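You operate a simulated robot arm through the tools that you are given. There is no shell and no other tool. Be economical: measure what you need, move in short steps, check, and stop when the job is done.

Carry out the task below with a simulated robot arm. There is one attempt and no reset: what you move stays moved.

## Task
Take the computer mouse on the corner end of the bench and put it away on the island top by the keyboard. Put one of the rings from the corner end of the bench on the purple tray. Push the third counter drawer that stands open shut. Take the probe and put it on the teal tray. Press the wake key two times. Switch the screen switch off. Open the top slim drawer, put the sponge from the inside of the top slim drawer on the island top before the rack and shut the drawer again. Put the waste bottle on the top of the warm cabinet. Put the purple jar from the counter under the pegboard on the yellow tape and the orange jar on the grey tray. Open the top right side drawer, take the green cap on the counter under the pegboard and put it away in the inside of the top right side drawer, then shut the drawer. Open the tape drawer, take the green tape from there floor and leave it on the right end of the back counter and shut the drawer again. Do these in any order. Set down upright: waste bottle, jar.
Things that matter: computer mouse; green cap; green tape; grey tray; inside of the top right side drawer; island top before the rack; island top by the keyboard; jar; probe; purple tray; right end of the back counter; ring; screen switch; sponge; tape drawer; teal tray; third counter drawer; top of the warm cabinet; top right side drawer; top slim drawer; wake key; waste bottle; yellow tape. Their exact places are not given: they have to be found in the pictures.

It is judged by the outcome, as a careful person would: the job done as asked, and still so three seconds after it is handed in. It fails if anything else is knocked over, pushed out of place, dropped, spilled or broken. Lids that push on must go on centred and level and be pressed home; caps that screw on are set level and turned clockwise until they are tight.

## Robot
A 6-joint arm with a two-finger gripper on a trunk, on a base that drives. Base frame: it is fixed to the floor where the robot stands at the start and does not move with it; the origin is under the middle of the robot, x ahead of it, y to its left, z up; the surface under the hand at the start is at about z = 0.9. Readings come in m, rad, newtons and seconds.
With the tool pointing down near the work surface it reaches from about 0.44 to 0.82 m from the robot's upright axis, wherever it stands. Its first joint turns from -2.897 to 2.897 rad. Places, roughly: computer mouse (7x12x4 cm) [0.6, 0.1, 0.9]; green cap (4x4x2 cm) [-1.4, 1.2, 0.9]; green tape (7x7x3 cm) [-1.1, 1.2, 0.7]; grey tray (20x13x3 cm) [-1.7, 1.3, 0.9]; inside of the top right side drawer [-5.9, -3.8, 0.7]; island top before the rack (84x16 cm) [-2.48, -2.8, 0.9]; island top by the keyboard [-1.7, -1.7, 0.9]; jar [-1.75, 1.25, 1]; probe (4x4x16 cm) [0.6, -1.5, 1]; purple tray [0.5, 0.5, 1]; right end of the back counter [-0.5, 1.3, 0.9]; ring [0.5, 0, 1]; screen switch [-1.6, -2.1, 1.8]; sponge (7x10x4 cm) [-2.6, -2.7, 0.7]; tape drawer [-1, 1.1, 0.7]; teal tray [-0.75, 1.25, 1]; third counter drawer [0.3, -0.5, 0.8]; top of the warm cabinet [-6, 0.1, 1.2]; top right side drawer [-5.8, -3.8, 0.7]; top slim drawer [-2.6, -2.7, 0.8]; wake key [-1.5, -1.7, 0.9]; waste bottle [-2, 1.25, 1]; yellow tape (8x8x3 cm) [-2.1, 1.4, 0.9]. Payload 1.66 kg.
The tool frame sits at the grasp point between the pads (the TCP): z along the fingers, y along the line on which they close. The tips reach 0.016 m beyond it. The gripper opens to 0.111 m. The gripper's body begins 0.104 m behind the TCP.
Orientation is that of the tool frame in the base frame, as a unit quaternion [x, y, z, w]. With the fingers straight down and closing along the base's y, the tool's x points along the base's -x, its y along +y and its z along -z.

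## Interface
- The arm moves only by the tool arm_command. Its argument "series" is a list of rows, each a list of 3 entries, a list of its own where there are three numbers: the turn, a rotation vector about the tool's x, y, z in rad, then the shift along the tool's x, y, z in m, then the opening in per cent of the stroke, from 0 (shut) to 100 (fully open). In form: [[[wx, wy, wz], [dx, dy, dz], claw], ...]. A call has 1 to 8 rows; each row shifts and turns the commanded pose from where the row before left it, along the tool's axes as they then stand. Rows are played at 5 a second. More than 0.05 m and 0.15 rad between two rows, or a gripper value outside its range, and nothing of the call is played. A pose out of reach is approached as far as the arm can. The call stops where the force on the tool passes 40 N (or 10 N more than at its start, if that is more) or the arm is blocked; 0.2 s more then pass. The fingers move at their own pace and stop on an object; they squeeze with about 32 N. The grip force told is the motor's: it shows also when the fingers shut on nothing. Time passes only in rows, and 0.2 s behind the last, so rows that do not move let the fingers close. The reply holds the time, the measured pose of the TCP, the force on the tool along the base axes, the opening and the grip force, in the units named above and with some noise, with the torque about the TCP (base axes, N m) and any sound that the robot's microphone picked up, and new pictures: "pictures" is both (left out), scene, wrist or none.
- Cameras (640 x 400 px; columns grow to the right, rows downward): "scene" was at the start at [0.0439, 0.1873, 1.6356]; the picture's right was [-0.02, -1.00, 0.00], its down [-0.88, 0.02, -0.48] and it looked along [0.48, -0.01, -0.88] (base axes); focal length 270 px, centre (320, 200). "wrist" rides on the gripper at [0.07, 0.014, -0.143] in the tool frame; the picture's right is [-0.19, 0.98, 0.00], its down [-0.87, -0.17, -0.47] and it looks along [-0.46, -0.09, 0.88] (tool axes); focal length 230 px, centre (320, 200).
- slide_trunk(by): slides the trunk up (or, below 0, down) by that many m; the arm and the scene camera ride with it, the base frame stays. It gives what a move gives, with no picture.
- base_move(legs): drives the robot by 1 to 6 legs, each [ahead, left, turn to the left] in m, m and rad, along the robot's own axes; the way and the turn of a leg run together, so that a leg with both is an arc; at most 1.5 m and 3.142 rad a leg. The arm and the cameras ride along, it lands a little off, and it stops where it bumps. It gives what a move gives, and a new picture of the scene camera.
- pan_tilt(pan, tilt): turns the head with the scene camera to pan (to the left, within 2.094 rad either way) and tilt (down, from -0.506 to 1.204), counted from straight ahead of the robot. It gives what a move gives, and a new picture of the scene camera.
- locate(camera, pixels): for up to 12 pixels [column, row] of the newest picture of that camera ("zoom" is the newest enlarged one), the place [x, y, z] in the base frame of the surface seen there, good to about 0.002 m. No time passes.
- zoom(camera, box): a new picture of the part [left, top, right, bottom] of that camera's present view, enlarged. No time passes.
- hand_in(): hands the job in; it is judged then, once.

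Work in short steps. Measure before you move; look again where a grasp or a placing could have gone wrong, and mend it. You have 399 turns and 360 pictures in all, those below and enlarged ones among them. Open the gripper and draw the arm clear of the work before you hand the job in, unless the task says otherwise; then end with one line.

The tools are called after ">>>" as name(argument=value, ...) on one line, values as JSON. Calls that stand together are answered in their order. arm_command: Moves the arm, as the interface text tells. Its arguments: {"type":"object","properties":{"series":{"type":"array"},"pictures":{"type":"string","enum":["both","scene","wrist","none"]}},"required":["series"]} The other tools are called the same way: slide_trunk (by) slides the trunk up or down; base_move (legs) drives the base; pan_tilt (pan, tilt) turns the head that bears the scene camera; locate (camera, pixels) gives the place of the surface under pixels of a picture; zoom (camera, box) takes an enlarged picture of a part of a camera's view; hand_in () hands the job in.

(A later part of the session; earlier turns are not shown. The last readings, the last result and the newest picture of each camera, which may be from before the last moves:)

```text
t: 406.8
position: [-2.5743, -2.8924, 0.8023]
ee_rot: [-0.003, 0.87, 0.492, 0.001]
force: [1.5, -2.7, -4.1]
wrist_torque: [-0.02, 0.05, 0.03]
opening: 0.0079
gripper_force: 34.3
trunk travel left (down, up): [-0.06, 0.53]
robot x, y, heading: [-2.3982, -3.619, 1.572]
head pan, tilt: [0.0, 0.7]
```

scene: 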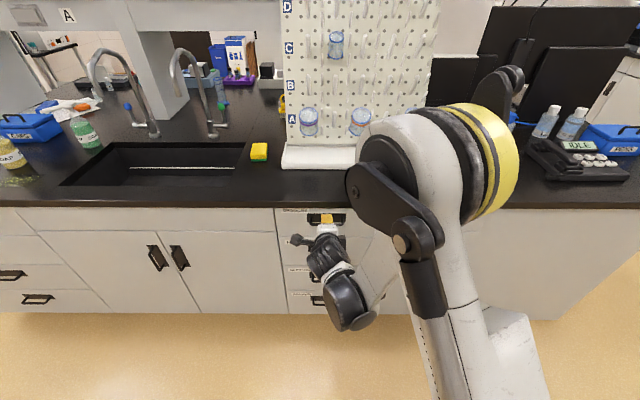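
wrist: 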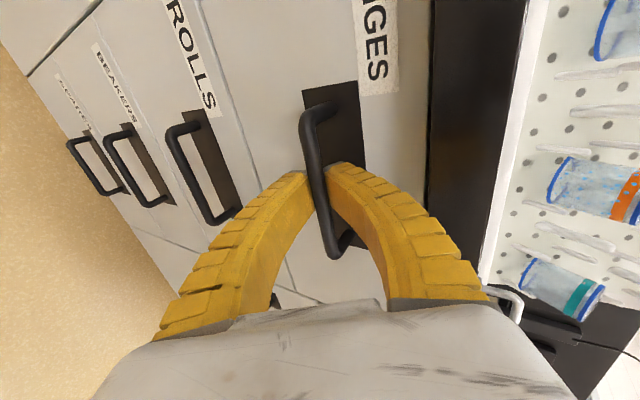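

Pull back 0.28 m.

>>> base_move(legs=[[-0.28, 0, 0]])

>>> arm_command(series=[[[0, 0, 0], [0, 0, 0], 42], [[0, 0, 0], [0, 0, 0], 42], [[0, 0, 0], [0, 0, -0.04], 42], [[0, 0, 0], [0, 0, -0.04], 42], [[0, 0, 0], [0, 0, -0.04], 42]], pictures="none")

>>> slide_trunk(by=0.22)

>>> arm_command(series=[[[0.149, 0, 0], [0, 0, 0], 100], [[0.149, 0, 0], [0, 0, 0], 100], [[0.149, 0, 0], [0, 0, 0], 100], [[0.149, 0, 0], [0, 0, 0], 100], [[0.149, 0, 0], [0, 0, 0], 100], [[0.149, 0, 0], [0, 0, 0], 100], [[0.136, 0, 0], [0, 0, 0], 100], [[0, 0, 0], [0, 0, 0], 100]], pictures="both")

```text
t: 408.7
position: [-2.5732, -3.1727, 0.8033]
ee_rot: [-0.003, 0.871, 0.492, 0.003]
force: [-20.5, 1.2, -6.9]
wrist_torque: [0.0, 0.05, 0.05]
opening: 0.0069
gripper_force: 33.6
trunk travel left (down, up): [-0.06, 0.53]
robot x, y, heading: [-2.3986, -3.9022, 1.574]
head pan, tilt: [0.0, 0.7]
```

scene: 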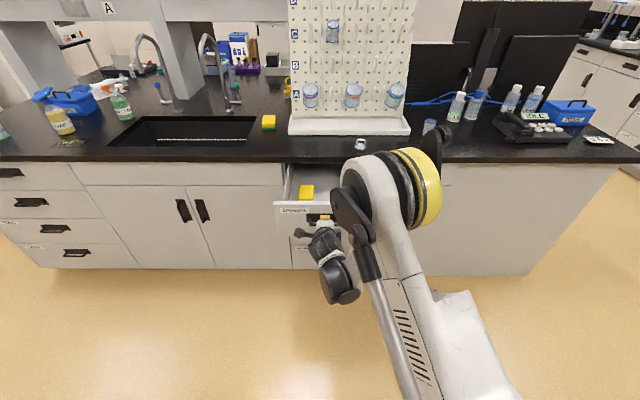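

```text
t: 409.9
position: [-2.5785, -3.2671, 0.8759]
ee_rot: [-0.002, 0.871, 0.491, 0.002]
force: [-0.2, 0.7, 0.3]
wrist_torque: [0.02, 0.01, -0.01]
opening: 0.0488
gripper_force: 1.7
out of reach, approached as far as the arm can: row 4, 5
trunk travel left (down, up): [-0.06, 0.53]
robot x, y, heading: [-2.398, -3.9012, 1.572]
head pan, tilt: [0.0, 0.7]
```

```text
t: 412.3
position: [-2.5774, -3.2666, 1.0956]
ee_rot: [-0.002, 0.871, 0.491, 0.003]
force: [0.1, 1.1, -0.5]
wrist_torque: [-0.01, 0.0, -0.02]
opening: 0.049
gripper_force: 1.1
trunk travel left (down, up): [-0.28, 0.31]
robot x, y, heading: [-2.3965, -3.9015, 1.578]
head pan, tilt: [0.0, 0.7]
```

```text
t: 414.1
position: [-2.5766, -3.2666, 1.0945]
ee_rot: [-0.001, 1.0, -0.002, 0.002]
force: [-0.2, 0.0, -0.4]
wrist_torque: [0.0, 0.03, -0.02]
opening: 0.111
gripper_force: 0.1
trunk travel left (down, up): [-0.28, 0.31]
robot x, y, heading: [-2.4013, -3.9013, 1.576]
head pan, tilt: [0.0, 0.7]
```

scene: 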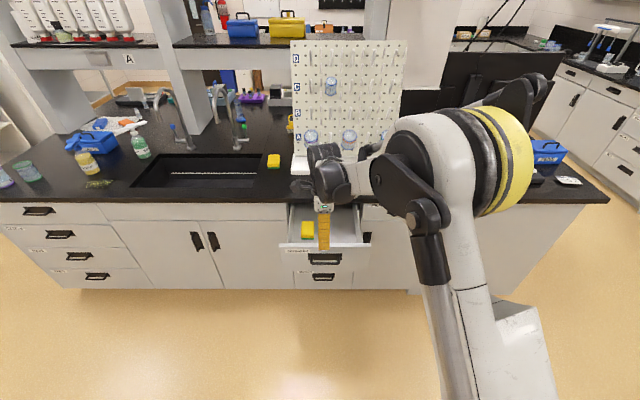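
wrist: 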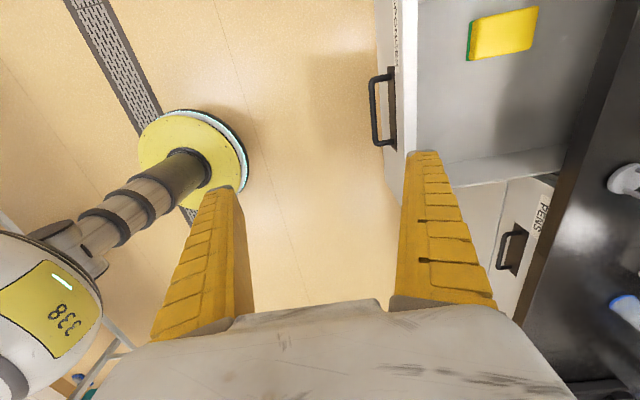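

>>> zoom(camera="wrist", box=[380, 0, 640, 160])

>>> locate(camera="wrist", pixels=[[471, 24], [468, 55], [537, 10], [530, 45], [502, 32], [440, 100], [412, 60], [560, 90], [480, 170], [600, 60]])

```text
2.46 times, centred on (510, 80) of wrist
```

zoom: 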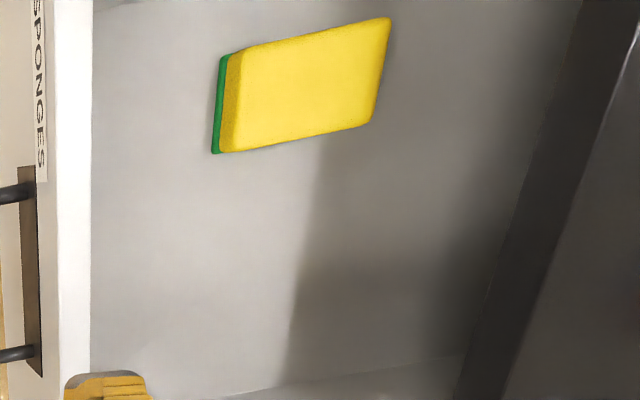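

```text
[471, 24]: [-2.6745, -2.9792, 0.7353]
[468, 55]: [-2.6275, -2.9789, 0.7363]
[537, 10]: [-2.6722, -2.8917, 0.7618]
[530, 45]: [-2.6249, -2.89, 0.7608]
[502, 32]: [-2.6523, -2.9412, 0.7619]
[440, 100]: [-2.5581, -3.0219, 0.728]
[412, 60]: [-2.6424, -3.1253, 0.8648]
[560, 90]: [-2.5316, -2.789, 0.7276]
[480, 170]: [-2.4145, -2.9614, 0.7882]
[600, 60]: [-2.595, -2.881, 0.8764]
```

Sponge centre (-2.652,-2.936), top 0.762, floor 0.728. I yaw back (close along x) and drive over it at y=-2.95.

>>> arm_command(series=[[[0, 0, -0.146], [0, 0, 0], 80], [[0, 0, -0.146], [0, 0, 0], 80], [[0, 0, -0.146], [0, 0, 0], 80], [[0, 0, -0.146], [0, 0, 0], 80], [[0, 0, -0.146], [0, 0, 0], 80], [[0, 0, -0.146], [0, 0, 0], 80], [[0, 0, -0.146], [0, 0, 0], 80], [[0, 0, -0.146], [0, 0, 0], 80]], pictures="none")

>>> arm_command(series=[[[0, 0, -0.146], [0, 0, 0], 80], [[0, 0, -0.146], [0, 0, 0], 80], [[0, 0, -0.109], [0, 0, 0], 80], [[0, 0, 0], [0, 0, 0], 80]], pictures="none")

>>> base_move(legs=[[0.317, 0.075, 0]])

>>> zoom(camera="wrist", box=[0, 0, 640, 400])

```text
t: 415.9
position: [-2.5783, -3.2665, 1.0952]
ee_rot: [-0.553, 0.833, -0.003, 0.002]
force: [0.1, -0.2, 0.2]
wrist_torque: [-0.03, 0.01, -0.01]
opening: 0.09
gripper_force: 0.7
trunk travel left (down, up): [-0.28, 0.31]
robot x, y, heading: [-2.3992, -3.8978, 1.578]
head pan, tilt: [0.0, 0.7]
```

```text
t: 416.9
position: [-2.5766, -3.2659, 1.0953]
ee_rot: [0.708, -0.706, 0.003, 0.0]
force: [-0.6, -0.8, 1.0]
wrist_torque: [0.0, 0.0, 0.01]
opening: 0.0898
gripper_force: 0.6
trunk travel left (down, up): [-0.28, 0.31]
robot x, y, heading: [-2.3979, -3.9027, 1.576]
head pan, tilt: [0.0, 0.7]
```

```text
t: 419.0
position: [-2.6525, -2.951, 1.0951]
ee_rot: [-0.707, 0.707, -0.003, 0.001]
force: [0.1, 0.3, -0.3]
wrist_torque: [-0.03, 0.0, 0.0]
opening: 0.0899
gripper_force: 0.4
trunk travel left (down, up): [-0.28, 0.31]
robot x, y, heading: [-2.4746, -3.5831, 1.572]
head pan, tilt: [0.0, 0.7]
```

scene: 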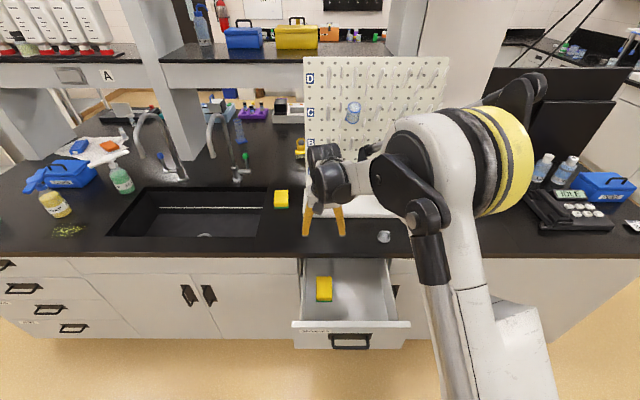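

```text
1.00 times, centred on (320, 200) of wrist (not enlarged: the box is as wide or as high as the picture)
```

zoom: 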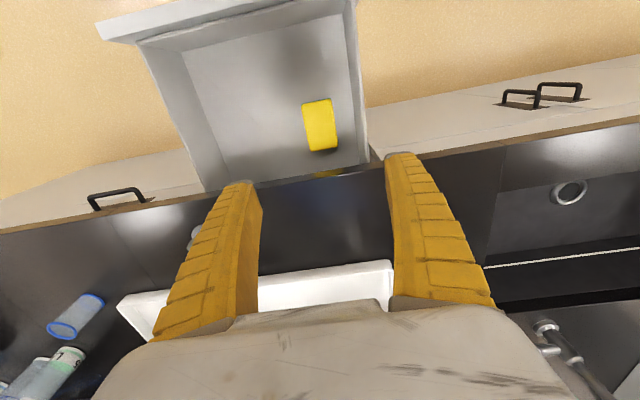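

Over the sponge. Lower with arm 0.12 m and trunk 0.19 m.

>>> arm_command(series=[[[0, 0, 0], [0, 0, 0.04], 80], [[0, 0, 0], [0, 0, 0.04], 80], [[0, 0, 0], [0, 0, 0.04], 80]], pictures="none")

>>> slide_trunk(by=-0.16)

>>> zoom(camera="wrist", box=[0, 0, 640, 400])

```text
t: 419.8
position: [-2.6538, -2.9488, 0.9746]
ee_rot: [0.708, -0.707, 0.002, -0.001]
force: [0.1, -0.3, 0.1]
wrist_torque: [-0.02, -0.01, -0.02]
opening: 0.09
gripper_force: 0.3
trunk travel left (down, up): [-0.28, 0.31]
robot x, y, heading: [-2.4719, -3.5832, 1.576]
head pan, tilt: [0.0, 0.7]
```

```text
t: 421.6
position: [-2.6521, -2.9489, 0.8161]
ee_rot: [-0.707, 0.707, -0.003, 0.001]
force: [0.1, 1.0, -0.9]
wrist_torque: [-0.01, 0.01, 0.04]
opening: 0.09
gripper_force: 0.9
trunk travel left (down, up): [-0.12, 0.47]
robot x, y, heading: [-2.4749, -3.5852, 1.57]
head pan, tilt: [0.0, 0.7]
```

```text
1.00 times, centred on (320, 200) of wrist (not enlarged: the box is as wide or as high as the picture)
```

zoom: 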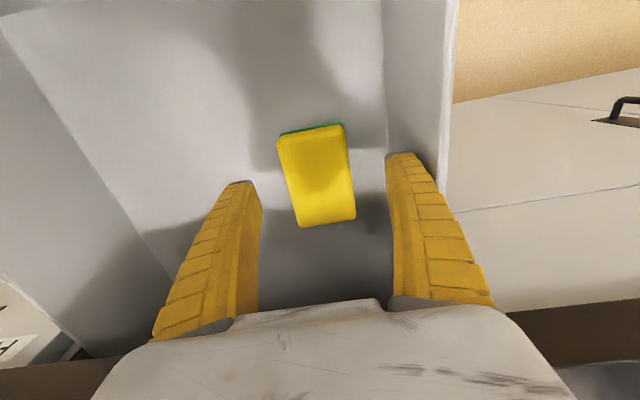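

>>> locate(camera="zoom", pixels=[[395, 90], [420, 90], [385, 130], [448, 60], [283, 170], [352, 170], [318, 175]])

```text
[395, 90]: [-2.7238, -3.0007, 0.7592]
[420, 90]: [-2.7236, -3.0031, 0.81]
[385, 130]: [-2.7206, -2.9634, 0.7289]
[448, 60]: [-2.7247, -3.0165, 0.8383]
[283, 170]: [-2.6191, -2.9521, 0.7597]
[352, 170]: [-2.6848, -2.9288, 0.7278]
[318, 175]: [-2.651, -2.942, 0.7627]
```

Clear of the wall by 1.6 cm. Descend 6.6 cm and grip.

>>> arm_command(series=[[[0, 0, 0], [0, 0, 0.035], 78], [[0, 0, 0], [0, 0, 0.031], 78], [[0, 0, 0], [0, 0, 0], 78], [[0, 0, 0], [0, 0, 0], 0], [[0, 0, 0], [0, 0, 0], 0], [[0, 0, 0], [0, 0, 0], 0]], pictures="wrist")

```text
t: 423.1
position: [-2.6524, -2.9507, 0.7487]
ee_rot: [0.708, -0.707, 0.003, -0.001]
force: [0.1, -0.2, 1.6]
wrist_torque: [0.02, 0.04, -0.01]
opening: 0.0593
gripper_force: 32.0
trunk travel left (down, up): [-0.12, 0.47]
robot x, y, heading: [-2.4733, -3.584, 1.571]
head pan, tilt: [0.0, 0.7]
```

wrist: 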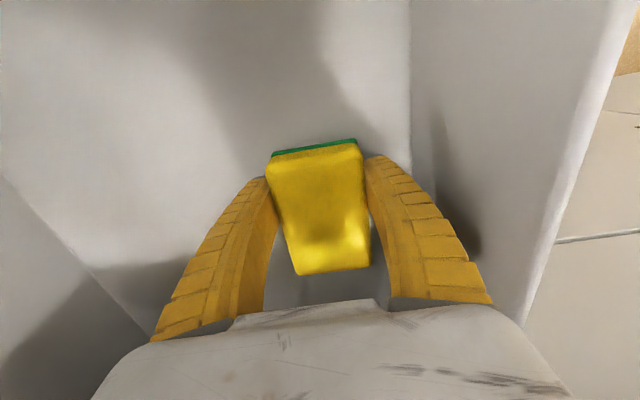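

Held. I lift 3 cm, draw back 3 cm from the counter lip, then raise.

>>> arm_command(series=[[[0, 0, 0], [0, 0, -0.03], 0], [[0, 0, 0], [0.03, 0, 0], 0], [[0, 0, 0], [0, 0, -0.04], 0], [[0, 0, 0], [0, 0, -0.04], 0]], pictures="none")

>>> slide_trunk(by=0.19)

>>> base_move(legs=[[0.165, -0.085, 0]])

>>> zoom(camera="wrist", box=[0, 0, 640, 400])

```text
t: 424.1
position: [-2.6524, -2.9817, 0.8588]
ee_rot: [-0.707, 0.707, -0.003, 0.0]
force: [0.2, -0.2, -0.2]
wrist_torque: [0.0, -0.01, 0.04]
opening: 0.0594
gripper_force: 31.4
trunk travel left (down, up): [-0.12, 0.47]
robot x, y, heading: [-2.471, -3.588, 1.574]
head pan, tilt: [0.0, 0.7]
```

```text
t: 426.1
position: [-2.652, -2.9811, 1.0483]
ee_rot: [-0.707, 0.707, -0.003, 0.001]
force: [0.5, -1.0, 0.2]
wrist_torque: [0.03, 0.02, 0.01]
opening: 0.0592
gripper_force: 32.2
trunk travel left (down, up): [-0.31, 0.28]
robot x, y, heading: [-2.4753, -3.5837, 1.571]
head pan, tilt: [0.0, 0.7]
```

```text
t: 427.7
position: [-2.5685, -2.8168, 1.0475]
ee_rot: [0.707, -0.707, 0.003, -0.001]
force: [0.0, 0.4, 0.1]
wrist_torque: [-0.07, 0.04, 0.01]
opening: 0.0592
gripper_force: 31.7
trunk travel left (down, up): [-0.31, 0.28]
robot x, y, heading: [-2.3902, -3.4187, 1.572]
head pan, tilt: [0.0, 0.7]
```

scene: 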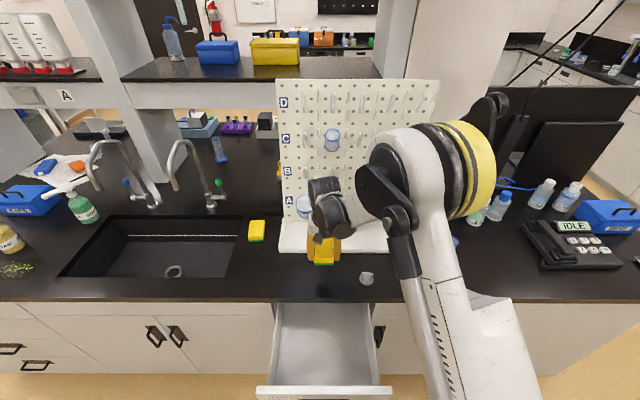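

```text
1.00 times, centred on (320, 200) of wrist (not enlarged: the box is as wide or as high as the picture)
```

zoom: 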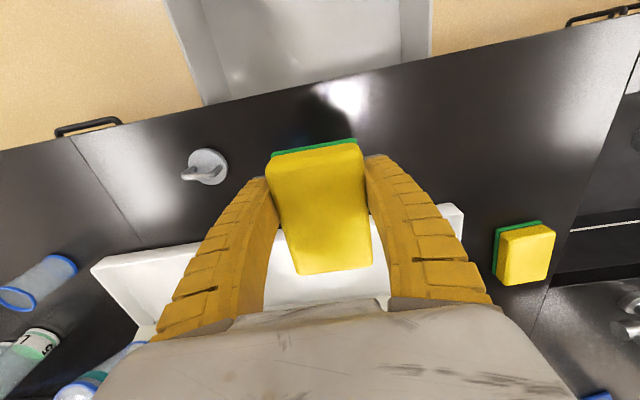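

>>> locate(camera="scene", pixels=[[303, 205], [333, 138], [300, 250], [290, 235], [366, 275], [257, 228], [340, 255], [322, 262]])

```text
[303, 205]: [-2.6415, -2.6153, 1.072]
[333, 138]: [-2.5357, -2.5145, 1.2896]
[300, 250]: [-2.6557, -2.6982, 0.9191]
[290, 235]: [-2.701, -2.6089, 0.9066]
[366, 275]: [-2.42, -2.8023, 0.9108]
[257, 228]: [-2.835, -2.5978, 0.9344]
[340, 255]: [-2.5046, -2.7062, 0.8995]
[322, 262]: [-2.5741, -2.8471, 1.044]
```

Clear of the rack. Lower 0.125 m and release.

>>> arm_command(series=[[[0, 0, 0], [0, 0, 0.045], 0], [[0, 0, 0], [0, 0, 0.045], 0], [[0, 0, 0], [0, 0, 0.03], 0], [[0, 0, 0], [0, 0, 0.005], 0], [[0, 0, 0], [0, 0, 0], 0], [[0, 0, 0], [0, 0, 0], 75], [[0, 0, 0], [0, 0, 0], 75]], pictures="none")

>>> arm_command(series=[[[0, 0, 0], [0, 0, -0.04], 75], [[0, 0, 0], [0, 0, -0.045], 75], [[0, 0, 0], [0, 0, -0.045], 75]], pictures="both")

```text
t: 429.3
position: [-2.5692, -2.8169, 0.924]
ee_rot: [-0.706, 0.708, -0.002, 0.001]
force: [0.5, -0.6, -0.4]
wrist_torque: [0.0, 0.01, 0.02]
opening: 0.0843
gripper_force: 0.8
trunk travel left (down, up): [-0.31, 0.28]
robot x, y, heading: [-2.3873, -3.4209, 1.577]
head pan, tilt: [0.0, 0.7]
```

```text
t: 430.1
position: [-2.5674, -2.8172, 1.0558]
ee_rot: [-0.707, 0.708, -0.003, 0.001]
force: [-0.4, -0.1, 1.1]
wrist_torque: [-0.03, 0.0, -0.03]
opening: 0.0845
gripper_force: 0.8
trunk travel left (down, up): [-0.31, 0.28]
robot x, y, heading: [-2.3906, -3.421, 1.568]
head pan, tilt: [0.0, 0.7]
```

scene: 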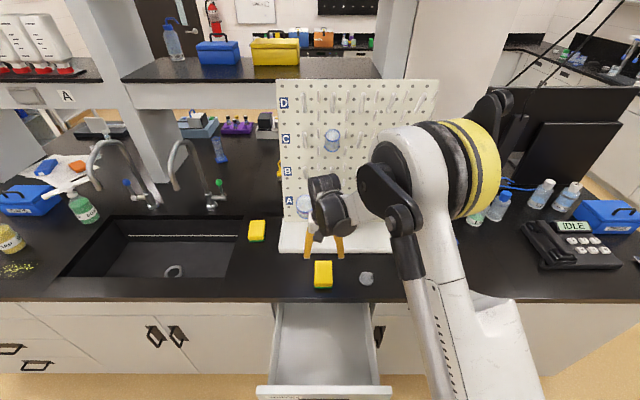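
wrist: 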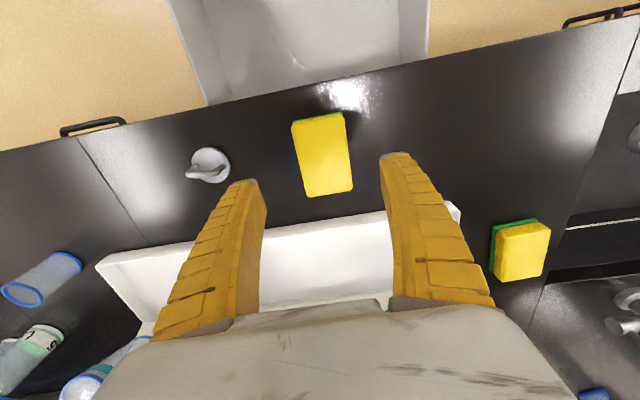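

Sponge is in place before the rack. Now shut the drawer: back off, shut fingers, lower before the bar.

>>> base_move(legs=[[-0.45, 0, 0]])

>>> arm_command(series=[[[0, 0, 0], [0, 0, 0], 0], [[0, 0, 0], [0, 0, 0], 0], [[0, 0, 0], [0, 0, 0], 0]], pictures="none")

>>> slide_trunk(by=-0.25)

>>> base_move(legs=[[0.32, 0, 0]])

```text
t: 432.8
position: [-2.568, -3.2644, 1.0561]
ee_rot: [0.708, -0.707, 0.003, -0.001]
force: [0.2, 0.5, 0.7]
wrist_torque: [-0.02, -0.02, 0.03]
opening: 0.0847
gripper_force: 0.8
trunk travel left (down, up): [-0.31, 0.28]
robot x, y, heading: [-2.3869, -3.8704, 1.577]
head pan, tilt: [0.0, 0.7]
```

scene: 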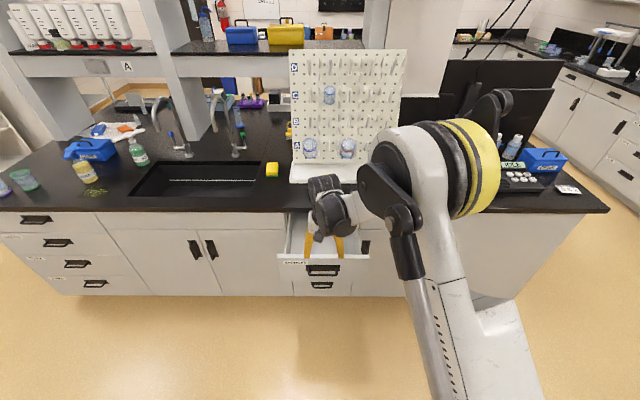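

```text
t: 433.6
position: [-2.5671, -3.2631, 1.0554]
ee_rot: [0.708, -0.706, 0.004, 0.0]
force: [-0.8, -0.4, 0.4]
wrist_torque: [-0.03, 0.03, 0.02]
opening: 0.0
gripper_force: 28.6
trunk travel left (down, up): [-0.31, 0.28]
robot x, y, heading: [-2.3888, -3.866, 1.573]
head pan, tilt: [0.0, 0.7]
```

```text
t: 436.1
position: [-2.569, -3.2626, 0.8049]
ee_rot: [0.708, -0.706, 0.002, 0.0]
force: [-0.5, -0.1, 0.2]
wrist_torque: [0.01, 0.0, 0.0]
opening: 0.0
gripper_force: 28.6
trunk travel left (down, up): [-0.06, 0.53]
robot x, y, heading: [-2.3898, -3.8682, 1.575]
head pan, tilt: [0.0, 0.7]
```

```text
t: 438.3
position: [-2.5711, -2.9417, 0.8053]
ee_rot: [0.709, -0.706, 0.003, 0.0]
force: [0.6, 0.0, 0.5]
wrist_torque: [-0.02, 0.02, -0.01]
opening: 0.0
gripper_force: 28.7
trunk travel left (down, up): [-0.06, 0.53]
robot x, y, heading: [-2.3922, -3.5454, 1.578]
head pan, tilt: [0.0, 0.7]
```

scene: 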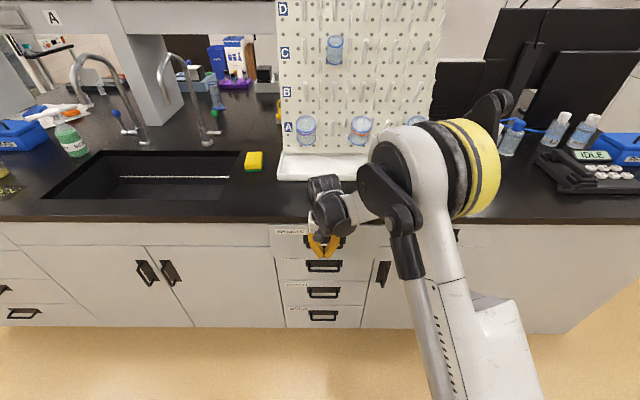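

Finish the push with the arm.

>>> arm_command(series=[[[0, 0, 0], [-0.012, 0, 0], 0], [[0, 0, 0], [-0.01, 0, 0], 0], [[0, 0, 0], [-0.007, 0, 0], 0], [[0, 0, 0], [-0.005, 0, 0], 0], [[0, 0, 0], [-0.004, 0, 0], 0], [[0, 0, 0], [-0.004, 0, 0], 0]], pictures="none")

>>> arm_command(series=[[[0, 0, 0], [0.04, 0, 0], 0], [[0, 0, 0], [0.04, 0, 0], 0], [[0, 0, 0], [0.04, 0, 0], 0]], pictures="none")

>>> slide_trunk(by=0.3)

>>> base_move(legs=[[-0.25, 0, 0]])

```text
t: 439.5
position: [-2.5705, -2.9107, 0.8046]
ee_rot: [0.71, -0.704, 0.007, 0.002]
force: [1.5, -8.9, 0.2]
wrist_torque: [-0.03, 0.01, -0.01]
opening: 0.0059
gripper_force: 29.0
trunk travel left (down, up): [-0.06, 0.53]
robot x, y, heading: [-2.3898, -3.5464, 1.577]
head pan, tilt: [0.0, 0.7]
stopped in row 5: the force on the tool passed its limit at 46 N (the readings are from after the stop); the commanded pose is now the measured one
```

```text
t: 440.3
position: [-2.5698, -3.0284, 0.8054]
ee_rot: [0.709, -0.705, 0.007, 0.002]
force: [-0.5, 0.4, -0.6]
wrist_torque: [-0.03, -0.01, -0.01]
opening: 0.0002
gripper_force: 28.8
trunk travel left (down, up): [-0.06, 0.53]
robot x, y, heading: [-2.388, -3.5472, 1.58]
head pan, tilt: [0.0, 0.7]
```

```text
t: 443.3
position: [-2.57, -3.0282, 1.1048]
ee_rot: [0.709, -0.705, 0.006, 0.002]
force: [-0.3, -0.5, -0.3]
wrist_torque: [-0.03, 0.01, 0.02]
opening: 0.0
gripper_force: 28.6
trunk travel left (down, up): [-0.36, 0.23]
robot x, y, heading: [-2.3904, -3.5445, 1.577]
head pan, tilt: [0.0, 0.7]
```

```text
t: 445.1
position: [-2.5692, -3.28, 1.1051]
ee_rot: [0.71, -0.704, 0.006, 0.001]
force: [-0.1, -0.7, 0.9]
wrist_torque: [0.05, 0.03, -0.02]
opening: 0.0001
gripper_force: 29.1
trunk travel left (down, up): [-0.36, 0.23]
robot x, y, heading: [-2.388, -3.7959, 1.58]
head pan, tilt: [0.0, 0.7]
```

scene: 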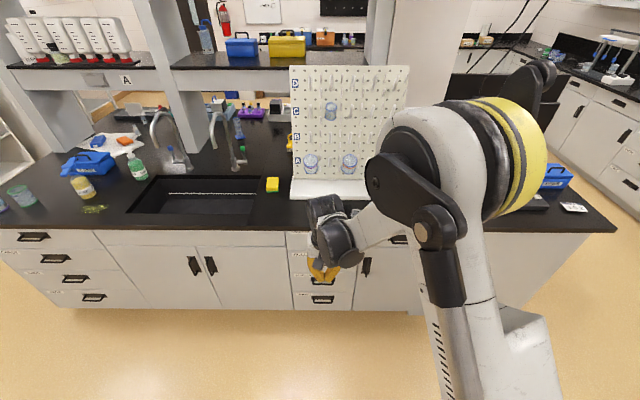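

Drawer shut at its stop. Next the wake key and screen switch at the island's east end: I drive around.

>>> base_move(legs=[[0, -1.0, 0], [0, -0.75, 0], [1.0, 0, 0], [0.95, 0, 0], [0, 0, 1.571]])

>>> pan_tilt(pan=0.0, tilt=0.25)

```text
t: 467.2
position: [-1.1622, -1.9834, 1.1056]
ee_rot: [1.0, -0.001, 0.006, -0.003]
force: [0.0, 0.7, 0.2]
wrist_torque: [0.03, 0.01, 0.01]
opening: 0.0
gripper_force: 28.5
trunk travel left (down, up): [-0.36, 0.23]
robot x, y, heading: [-0.6407, -1.809, 3.138]
head pan, tilt: [0.0, 0.7]
```

scene: 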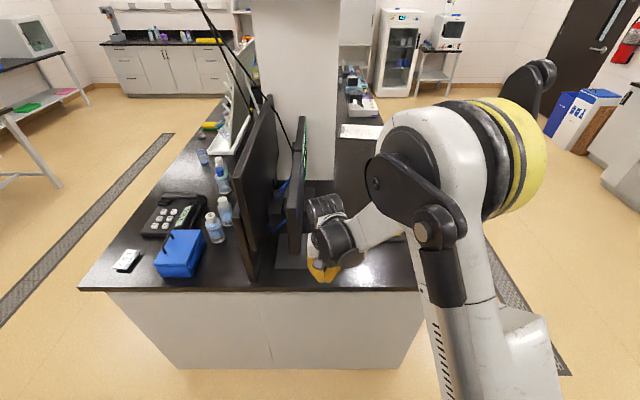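

```text
t: 468.1
position: [-1.1606, -1.9853, 1.1051]
ee_rot: [1.0, -0.002, 0.006, -0.003]
force: [-0.3, 0.5, -0.2]
wrist_torque: [-0.01, 0.0, -0.04]
opening: 0.0001
gripper_force: 28.9
trunk travel left (down, up): [-0.36, 0.23]
robot x, y, heading: [-0.6437, -1.8099, 3.141]
head pan, tilt: [0.0, 0.25]
```

scene: 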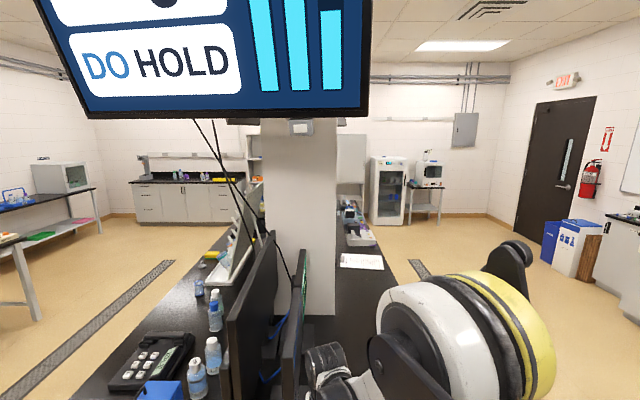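

A box below the big screen on the pillar at (301,127) looks like the switch. I zoom and measure.

>>> zoom(camera="scene", box=[240, 90, 360, 165])

>>> locate(camera="scene", pixels=[[301, 127], [296, 127], [307, 127], [301, 133], [301, 119], [270, 135], [330, 135], [368, 115], [90, 100], [300, 230]])

```text
5.33 times, centred on (300, 128) of scene
```

zoom: 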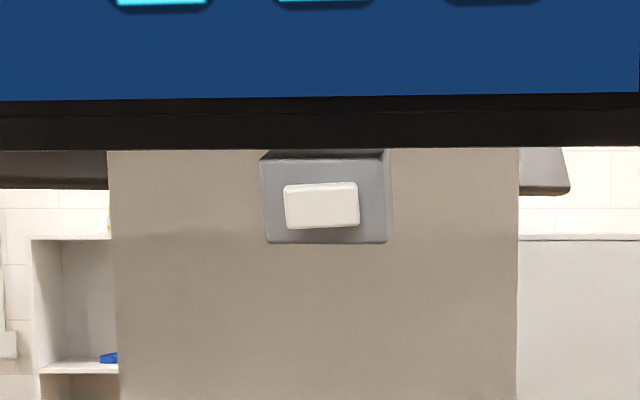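

```text
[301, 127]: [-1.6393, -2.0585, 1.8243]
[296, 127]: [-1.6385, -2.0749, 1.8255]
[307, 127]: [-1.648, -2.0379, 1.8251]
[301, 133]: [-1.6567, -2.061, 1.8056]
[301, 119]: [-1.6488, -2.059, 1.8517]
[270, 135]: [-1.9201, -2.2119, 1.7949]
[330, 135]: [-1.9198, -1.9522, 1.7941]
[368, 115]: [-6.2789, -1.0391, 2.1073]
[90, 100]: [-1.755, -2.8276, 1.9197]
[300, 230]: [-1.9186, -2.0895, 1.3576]
```

>>> zoom(camera="scene", box=[284, 114, 318, 138])

```text
16.00 times, centred on (301, 126) of scene
```

zoom: 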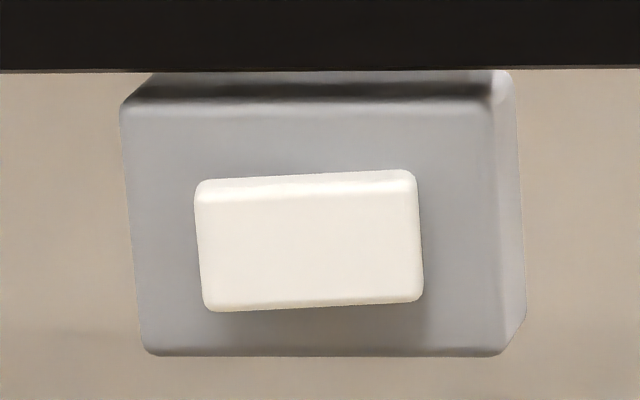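

>>> locate(camera="zoom", pixels=[[215, 200], [310, 190], [400, 190], [215, 245], [310, 245], [405, 245], [220, 295], [310, 297], [410, 290], [150, 150], [470, 320], [310, 340]])

```text
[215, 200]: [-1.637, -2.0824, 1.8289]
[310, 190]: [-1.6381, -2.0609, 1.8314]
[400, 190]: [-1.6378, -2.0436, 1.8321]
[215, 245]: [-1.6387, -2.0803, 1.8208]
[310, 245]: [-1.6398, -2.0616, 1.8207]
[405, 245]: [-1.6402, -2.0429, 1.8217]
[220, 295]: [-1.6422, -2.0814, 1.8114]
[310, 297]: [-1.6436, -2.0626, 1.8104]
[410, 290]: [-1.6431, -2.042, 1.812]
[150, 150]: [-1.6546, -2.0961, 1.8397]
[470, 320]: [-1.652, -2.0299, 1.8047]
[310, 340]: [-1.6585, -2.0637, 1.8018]
```

The rocker's top protrudes (x −1.637) and its bottom is in, so the off side is to press the top. I check the screen's clearance in front of it.

>>> locate(camera="scene", pixels=[[300, 60], [300, 100], [300, 114], [365, 110], [200, 115], [90, 115], [150, 60]])

```text
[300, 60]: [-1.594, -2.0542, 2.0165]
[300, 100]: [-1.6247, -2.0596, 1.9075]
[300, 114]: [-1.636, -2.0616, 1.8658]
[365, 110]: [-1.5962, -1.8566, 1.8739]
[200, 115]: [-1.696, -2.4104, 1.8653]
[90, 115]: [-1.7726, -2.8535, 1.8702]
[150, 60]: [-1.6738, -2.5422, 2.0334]
```

Screen's lower edge is at z 1.86, just over the switch. I raise the trunk and arm here in the open first.

>>> slide_trunk(by=0.22)

>>> arm_command(series=[[[0, 0, 0], [0, 0, -0.045], 0], [[0, 0, 0], [0, 0, -0.045], 0], [[0, 0, 0], [0, 0, -0.045], 0], [[0, 0, 0], [0, 0, -0.045], 0], [[0, 0, 0], [0, 0, -0.045], 0], [[0, 0, 0], [-0.04, 0, 0], 0]], pictures="none")

>>> arm_command(series=[[[0, -0.149, 0], [0, 0, 0], 0], [[0, -0.149, 0], [0, 0, 0], 0], [[0, -0.149, 0], [0, 0, 0], 0], [[0, -0.149, 0], [0, 0, 0], 0], [[0, -0.149, 0], [0, 0, 0], 0], [[0, -0.149, 0], [0, 0, 0], 0], [[0, -0.149, 0], [0, 0, 0], 0], [[0, -0.149, 0], [0, 0, 0], 0]], pictures="none")

>>> arm_command(series=[[[0, -0.149, 0], [0, 0, 0], 0], [[0, -0.149, 0], [0, 0, 0], 0], [[0, -0.081, 0], [0, 0, 0], 0], [[0, 0, 0], [-0.045, 0, 0], 0], [[0, 0, 0], [-0.045, 0, 0], 0], [[0, 0, 0], [-0.045, 0, 0], 0], [[0, 0, 0], [-0.045, 0, 0], 0]], pictures="scene")

```text
t: 470.5
position: [-1.162, -1.9842, 1.325]
ee_rot: [1.0, -0.002, 0.006, -0.004]
force: [-1.0, -0.3, -0.4]
wrist_torque: [0.05, 0.04, 0.01]
opening: 0.0
gripper_force: 28.7
trunk travel left (down, up): [-0.58, 0.01]
robot x, y, heading: [-0.6418, -1.8091, 3.137]
head pan, tilt: [0.0, 0.25]
```

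```text
t: 471.9
position: [-1.2103, -1.9856, 1.5464]
ee_rot: [1.0, -0.001, 0.007, -0.004]
force: [-1.9, 0.4, -0.6]
wrist_torque: [0.04, -0.13, -0.01]
opening: 0.0002
gripper_force: 27.8
trunk travel left (down, up): [-0.58, 0.01]
robot x, y, heading: [-0.6421, -1.8059, 3.142]
head pan, tilt: [0.0, 0.25]
```

```text
t: 473.7
position: [-1.204, -1.9856, 1.5496]
ee_rot: [0.831, 0.001, -0.557, -0.004]
force: [0.0, 0.5, -0.3]
wrist_torque: [0.03, -0.02, -0.05]
opening: 0.0001
gripper_force: 28.8
trunk travel left (down, up): [-0.58, 0.01]
robot x, y, heading: [-0.6417, -1.8044, 3.141]
head pan, tilt: [0.0, 0.25]
```

```text
t: 475.3
position: [-1.2162, -1.9917, 1.7585]
ee_rot: [0.711, 0.002, -0.703, -0.002]
force: [-0.4, -1.0, 0.2]
wrist_torque: [-0.01, -0.01, 0.01]
opening: 0.0
gripper_force: 29.3
out of reach, approached as far as the arm can: row 2, 3
trunk travel left (down, up): [-0.58, 0.01]
robot x, y, heading: [-0.6392, -1.8039, 3.143]
head pan, tilt: [0.0, 0.25]
```

scene: 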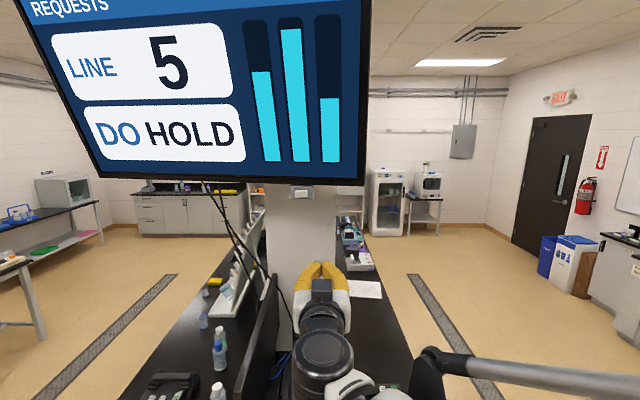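

Level. I go up and forward a little further.

>>> arm_command(series=[[[0, 0, 0], [-0.025, 0, 0.04], 0], [[0, 0, 0], [-0.025, 0, 0.04], 0], [[0, 0, 0], [-0.025, 0, 0.04], 0], [[0, 0, 0], [0, 0, 0], 0]], pictures="none")

```text
t: 476.3
position: [-1.3361, -1.9947, 1.8322]
ee_rot: [0.71, 0.001, -0.704, -0.003]
force: [0.3, 1.6, 1.8]
wrist_torque: [0.02, -0.01, 0.03]
opening: 0.0
gripper_force: 28.7
trunk travel left (down, up): [-0.58, 0.01]
robot x, y, heading: [-0.642, -1.8052, 3.143]
head pan, tilt: [0.0, 0.25]
```

I check the desk edge before driving closer.

>>> pan_tilt(pan=0.0, tilt=0.8)

>>> locate(camera="scene", pixels=[[150, 270], [200, 300], [240, 270], [400, 270], [400, 250], [200, 330], [350, 300], [380, 200]])

```text
t: 477.2
position: [-1.3368, -1.996, 1.8324]
ee_rot: [0.711, 0.001, -0.703, -0.004]
force: [1.0, -0.2, 0.7]
wrist_torque: [0.03, 0.01, -0.02]
opening: 0.0
gripper_force: 28.4
trunk travel left (down, up): [-0.58, 0.01]
robot x, y, heading: [-0.6405, -1.8069, 3.139]
head pan, tilt: [0.0, 0.799]
```

scene: 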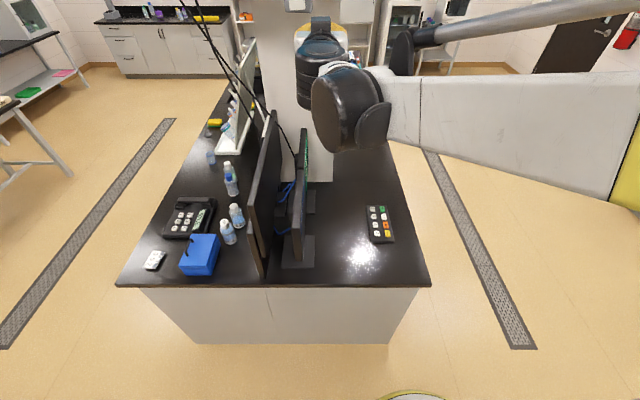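

```text
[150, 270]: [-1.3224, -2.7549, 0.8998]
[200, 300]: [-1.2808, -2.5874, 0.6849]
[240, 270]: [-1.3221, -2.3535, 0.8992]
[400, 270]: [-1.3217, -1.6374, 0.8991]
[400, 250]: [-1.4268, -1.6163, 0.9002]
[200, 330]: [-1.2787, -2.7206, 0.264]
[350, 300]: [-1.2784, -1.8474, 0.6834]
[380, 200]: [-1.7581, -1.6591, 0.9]
```

>>> zoom(camera="scene", box=[340, 185, 420, 250])

```text
6.15 times, centred on (380, 218) of scene
```

zoom: 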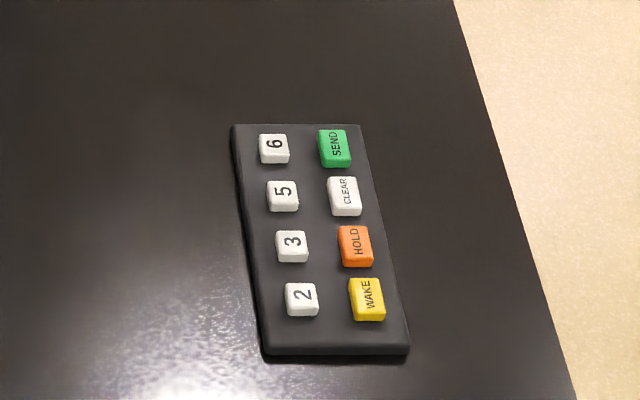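

>>> locate(camera="zoom", pixels=[[366, 297], [351, 283], [382, 280], [353, 318], [383, 316], [356, 245], [302, 298], [250, 150], [400, 345], [265, 345], [370, 345], [335, 330]])

```text
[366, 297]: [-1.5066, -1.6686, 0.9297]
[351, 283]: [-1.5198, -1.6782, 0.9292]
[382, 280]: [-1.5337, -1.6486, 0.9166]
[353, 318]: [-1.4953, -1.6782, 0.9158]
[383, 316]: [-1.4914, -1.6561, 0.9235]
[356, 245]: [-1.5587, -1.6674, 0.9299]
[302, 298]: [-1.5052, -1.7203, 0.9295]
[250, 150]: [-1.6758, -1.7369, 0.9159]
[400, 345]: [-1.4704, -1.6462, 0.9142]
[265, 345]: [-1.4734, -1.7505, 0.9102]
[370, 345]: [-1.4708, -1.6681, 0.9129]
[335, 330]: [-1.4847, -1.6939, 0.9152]
```

WAKE key is at (-1.507,-1.667), top 0.930. First the switch: I drive left 0.066 and ahead 0.18.

>>> base_move(legs=[[0.18, 0.066, 0]])

>>> pan_tilt(pan=0.2, tilt=0.0)

```text
t: 478.8
position: [-1.5178, -2.0598, 1.8309]
ee_rot: [0.711, 0.002, -0.703, -0.003]
force: [0.6, -0.4, -1.5]
wrist_torque: [0.0, 0.01, -0.01]
opening: 0.0
gripper_force: 28.6
trunk travel left (down, up): [-0.58, 0.01]
robot x, y, heading: [-0.8241, -1.8739, 3.143]
head pan, tilt: [0.0, 0.799]
```

scene: 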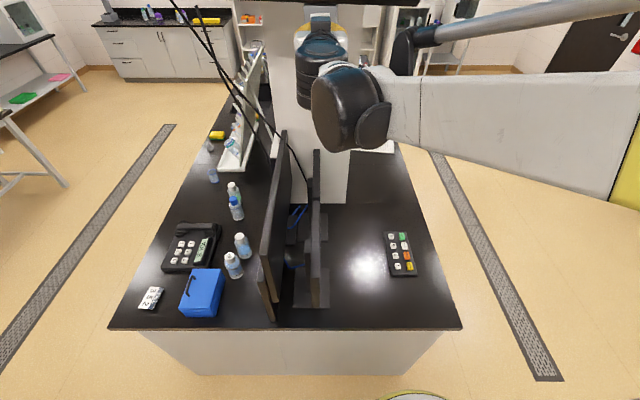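

```text
t: 479.9
position: [-1.5179, -2.061, 1.8313]
ee_rot: [0.711, 0.001, -0.703, -0.004]
force: [0.5, 0.1, -0.7]
wrist_torque: [0.0, 0.03, 0.01]
opening: 0.0
gripper_force: 29.0
trunk travel left (down, up): [-0.58, 0.01]
robot x, y, heading: [-0.8211, -1.8703, 3.138]
head pan, tilt: [0.201, 0.0]
```

scene: 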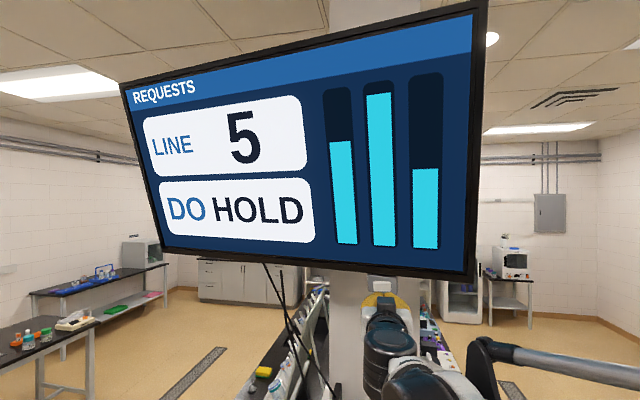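

Advance 8 cm at z≈1.835, then look.

>>> arm_command(series=[[[0, 0, 0], [-0.004, 0, 0.03], 0], [[0, 0, 0], [0, 0, 0.03], 0], [[0, 0, 0], [0, 0, 0.02], 0], [[0, 0, 0], [0, 0, 0], 0]], pictures="wrist")

>>> zoom(camera="scene", box=[330, 250, 430, 320])

```text
t: 480.9
position: [-1.598, -2.0604, 1.8345]
ee_rot: [0.711, 0.002, -0.703, -0.003]
force: [0.6, 0.5, 0.5]
wrist_torque: [0.02, 0.02, 0.0]
opening: 0.0
gripper_force: 28.6
trunk travel left (down, up): [-0.58, 0.01]
robot x, y, heading: [-0.8184, -1.8747, 3.142]
head pan, tilt: [0.201, 0.0]
```

wrist: 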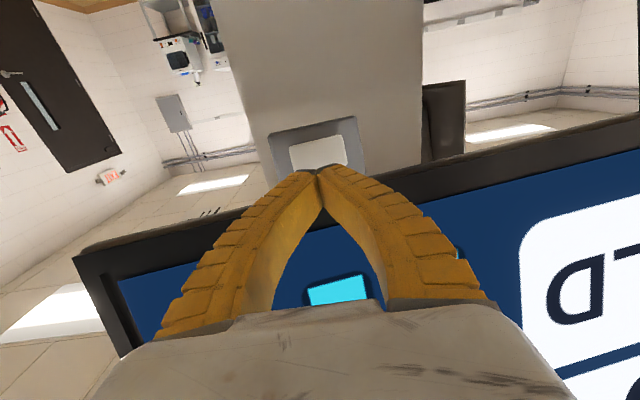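

```text
5.71 times, centred on (380, 285) of scene
```

zoom: 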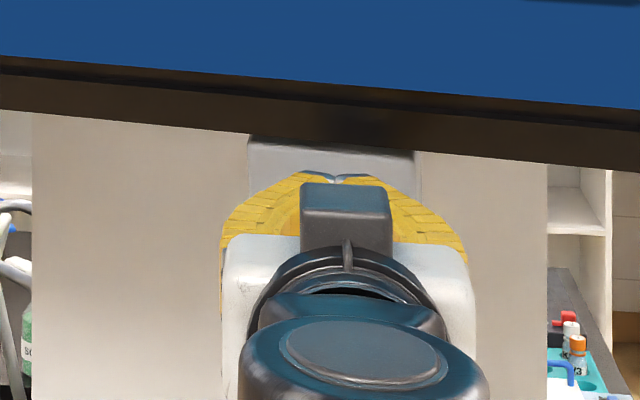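

Fingertips face the rocker's top half. I press slowly.

>>> arm_command(series=[[[0, 0, 0], [0, 0, 0.015], 0], [[0, 0, 0], [0, 0, 0.006], 0], [[0, 0, 0], [0, 0, 0.004], 0], [[0, 0, 0], [0, 0, 0.003], 0], [[0, 0, 0], [0, 0, 0.003], 0], [[0, 0, 0], [0, 0, 0.002], 0], [[0, 0, 0], [0, 0, 0], 0]], pictures="scene")

```text
t: 482.5
position: [-1.6266, -2.0609, 1.8359]
ee_rot: [0.71, 0.001, -0.704, -0.003]
force: [22.1, 1.2, -14.6]
wrist_torque: [-0.03, -0.24, 0.03]
opening: 0.0061
gripper_force: 28.9
trunk travel left (down, up): [-0.58, 0.01]
robot x, y, heading: [-0.8243, -1.8728, 3.142]
head pan, tilt: [0.201, 0.0]
```

scene: 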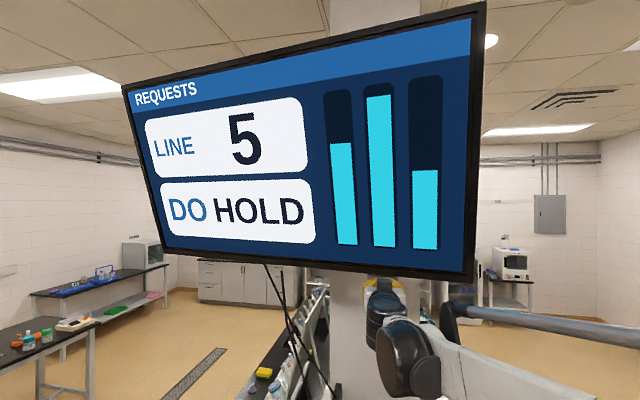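

No flip yet (22 N). I press a little more.

>>> arm_command(series=[[[0, 0, 0], [0, 0, 0.002], 0], [[0, 0, 0], [0, 0, 0.002], 0], [[0, 0, 0], [0, 0, 0.002], 0], [[0, 0, 0], [0, 0, 0], 0]], pictures="both")

```text
t: 483.4
position: [-1.6278, -2.06, 1.8365]
ee_rot: [0.71, 0.002, -0.705, -0.002]
force: [27.0, 1.8, -9.3]
wrist_torque: [-0.02, -0.16, 0.01]
opening: 0.006
gripper_force: 28.3
trunk travel left (down, up): [-0.58, 0.01]
robot x, y, heading: [-0.8207, -1.8726, -3.146]
head pan, tilt: [0.201, 0.0]
stopped in row 4: the force on the tool passed its limit at 40 N (the readings are from after the stop); the commanded pose is now the measured one
```

scene: 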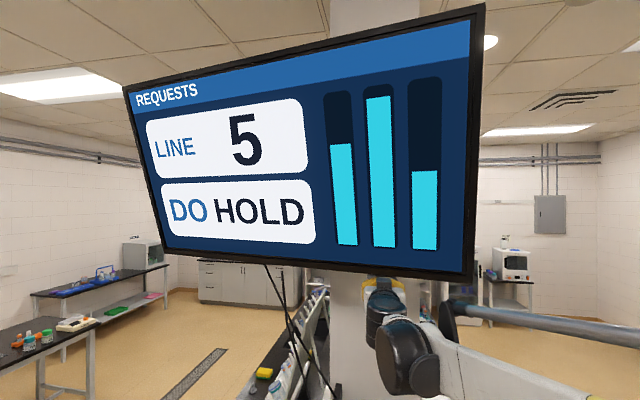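
wrist: 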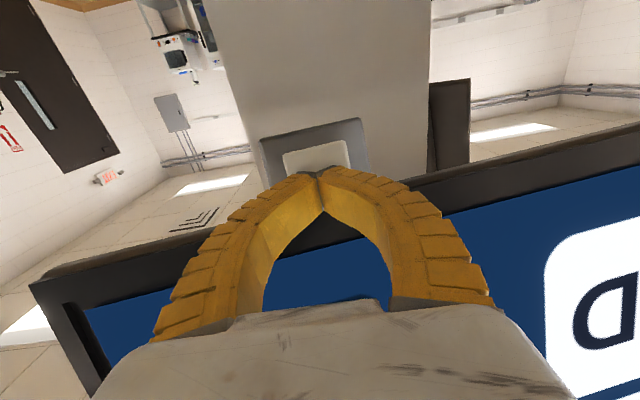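

I back off and inspect the rocker.

>>> arm_command(series=[[[0, 0, 0], [0, 0, -0.03], 0], [[0, 0, 0], [0, 0, -0.04], 0], [[0, 0, 0], [0.04, 0, -0.02], 0], [[0, 0, 0], [0.04, 0, 0], 0], [[0, 0, 0], [0.04, 0, 0], 0]], pictures="scene")

>>> zoom(camera="scene", box=[355, 255, 415, 295])

```text
t: 484.6
position: [-1.5463, -2.0616, 1.7139]
ee_rot: [0.711, 0.001, -0.703, -0.004]
force: [0.3, 0.7, 0.0]
wrist_torque: [0.02, 0.0, 0.02]
opening: 0.0
gripper_force: 28.6
trunk travel left (down, up): [-0.58, 0.01]
robot x, y, heading: [-0.8218, -1.8724, 3.144]
head pan, tilt: [0.201, 0.0]
```

scene: 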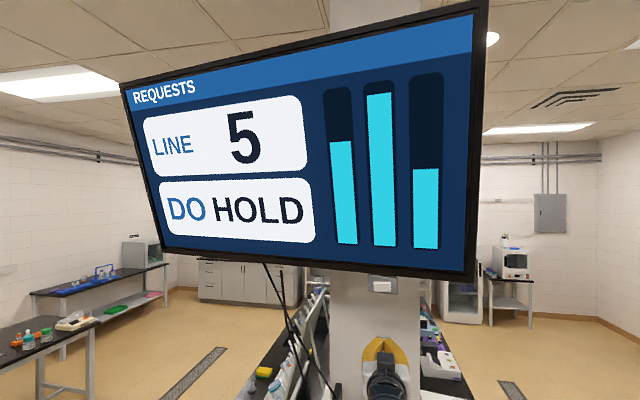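

```text
10.00 times, centred on (385, 275) of scene
```

zoom: 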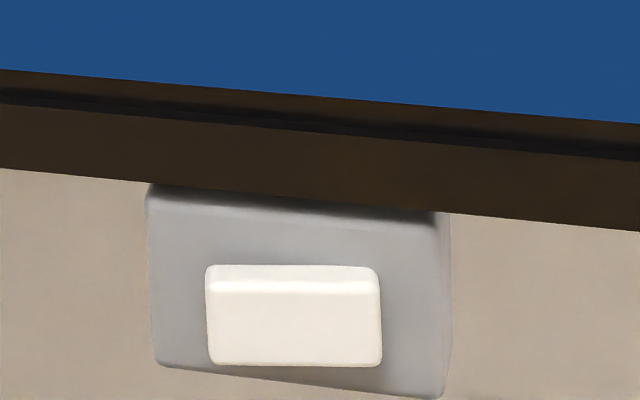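

>>> locate(camera="zoom", pixels=[[230, 288], [295, 285], [360, 290], [230, 320], [295, 320], [365, 320], [225, 355], [295, 358], [370, 355], [180, 230], [300, 235], [415, 380]])

```text
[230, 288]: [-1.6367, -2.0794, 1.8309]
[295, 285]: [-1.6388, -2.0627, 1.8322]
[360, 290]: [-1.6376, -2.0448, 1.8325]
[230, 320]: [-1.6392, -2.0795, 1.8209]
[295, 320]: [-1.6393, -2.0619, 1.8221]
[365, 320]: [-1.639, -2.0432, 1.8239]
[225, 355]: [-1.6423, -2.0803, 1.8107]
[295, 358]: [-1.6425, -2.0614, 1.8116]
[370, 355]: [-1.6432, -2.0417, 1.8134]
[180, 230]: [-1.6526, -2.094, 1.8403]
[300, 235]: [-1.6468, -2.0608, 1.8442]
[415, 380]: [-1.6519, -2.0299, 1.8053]
```

The rocker is unchanged. I measure the plate's own tilt to learn the rocker's axis.

>>> locate(camera="zoom", pixels=[[170, 240], [170, 300], [175, 350], [195, 320], [400, 260], [405, 300], [410, 350], [395, 320], [300, 250], [250, 245], [350, 255], [300, 372]])

```text
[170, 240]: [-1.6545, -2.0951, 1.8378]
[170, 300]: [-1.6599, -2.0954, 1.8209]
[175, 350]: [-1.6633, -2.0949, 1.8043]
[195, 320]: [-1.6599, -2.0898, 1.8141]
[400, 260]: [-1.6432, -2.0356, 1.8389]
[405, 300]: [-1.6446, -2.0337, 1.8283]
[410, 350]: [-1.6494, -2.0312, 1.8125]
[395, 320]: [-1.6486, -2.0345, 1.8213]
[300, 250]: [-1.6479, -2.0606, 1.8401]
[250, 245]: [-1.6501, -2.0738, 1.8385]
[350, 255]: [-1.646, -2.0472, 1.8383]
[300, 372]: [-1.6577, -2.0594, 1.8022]
```

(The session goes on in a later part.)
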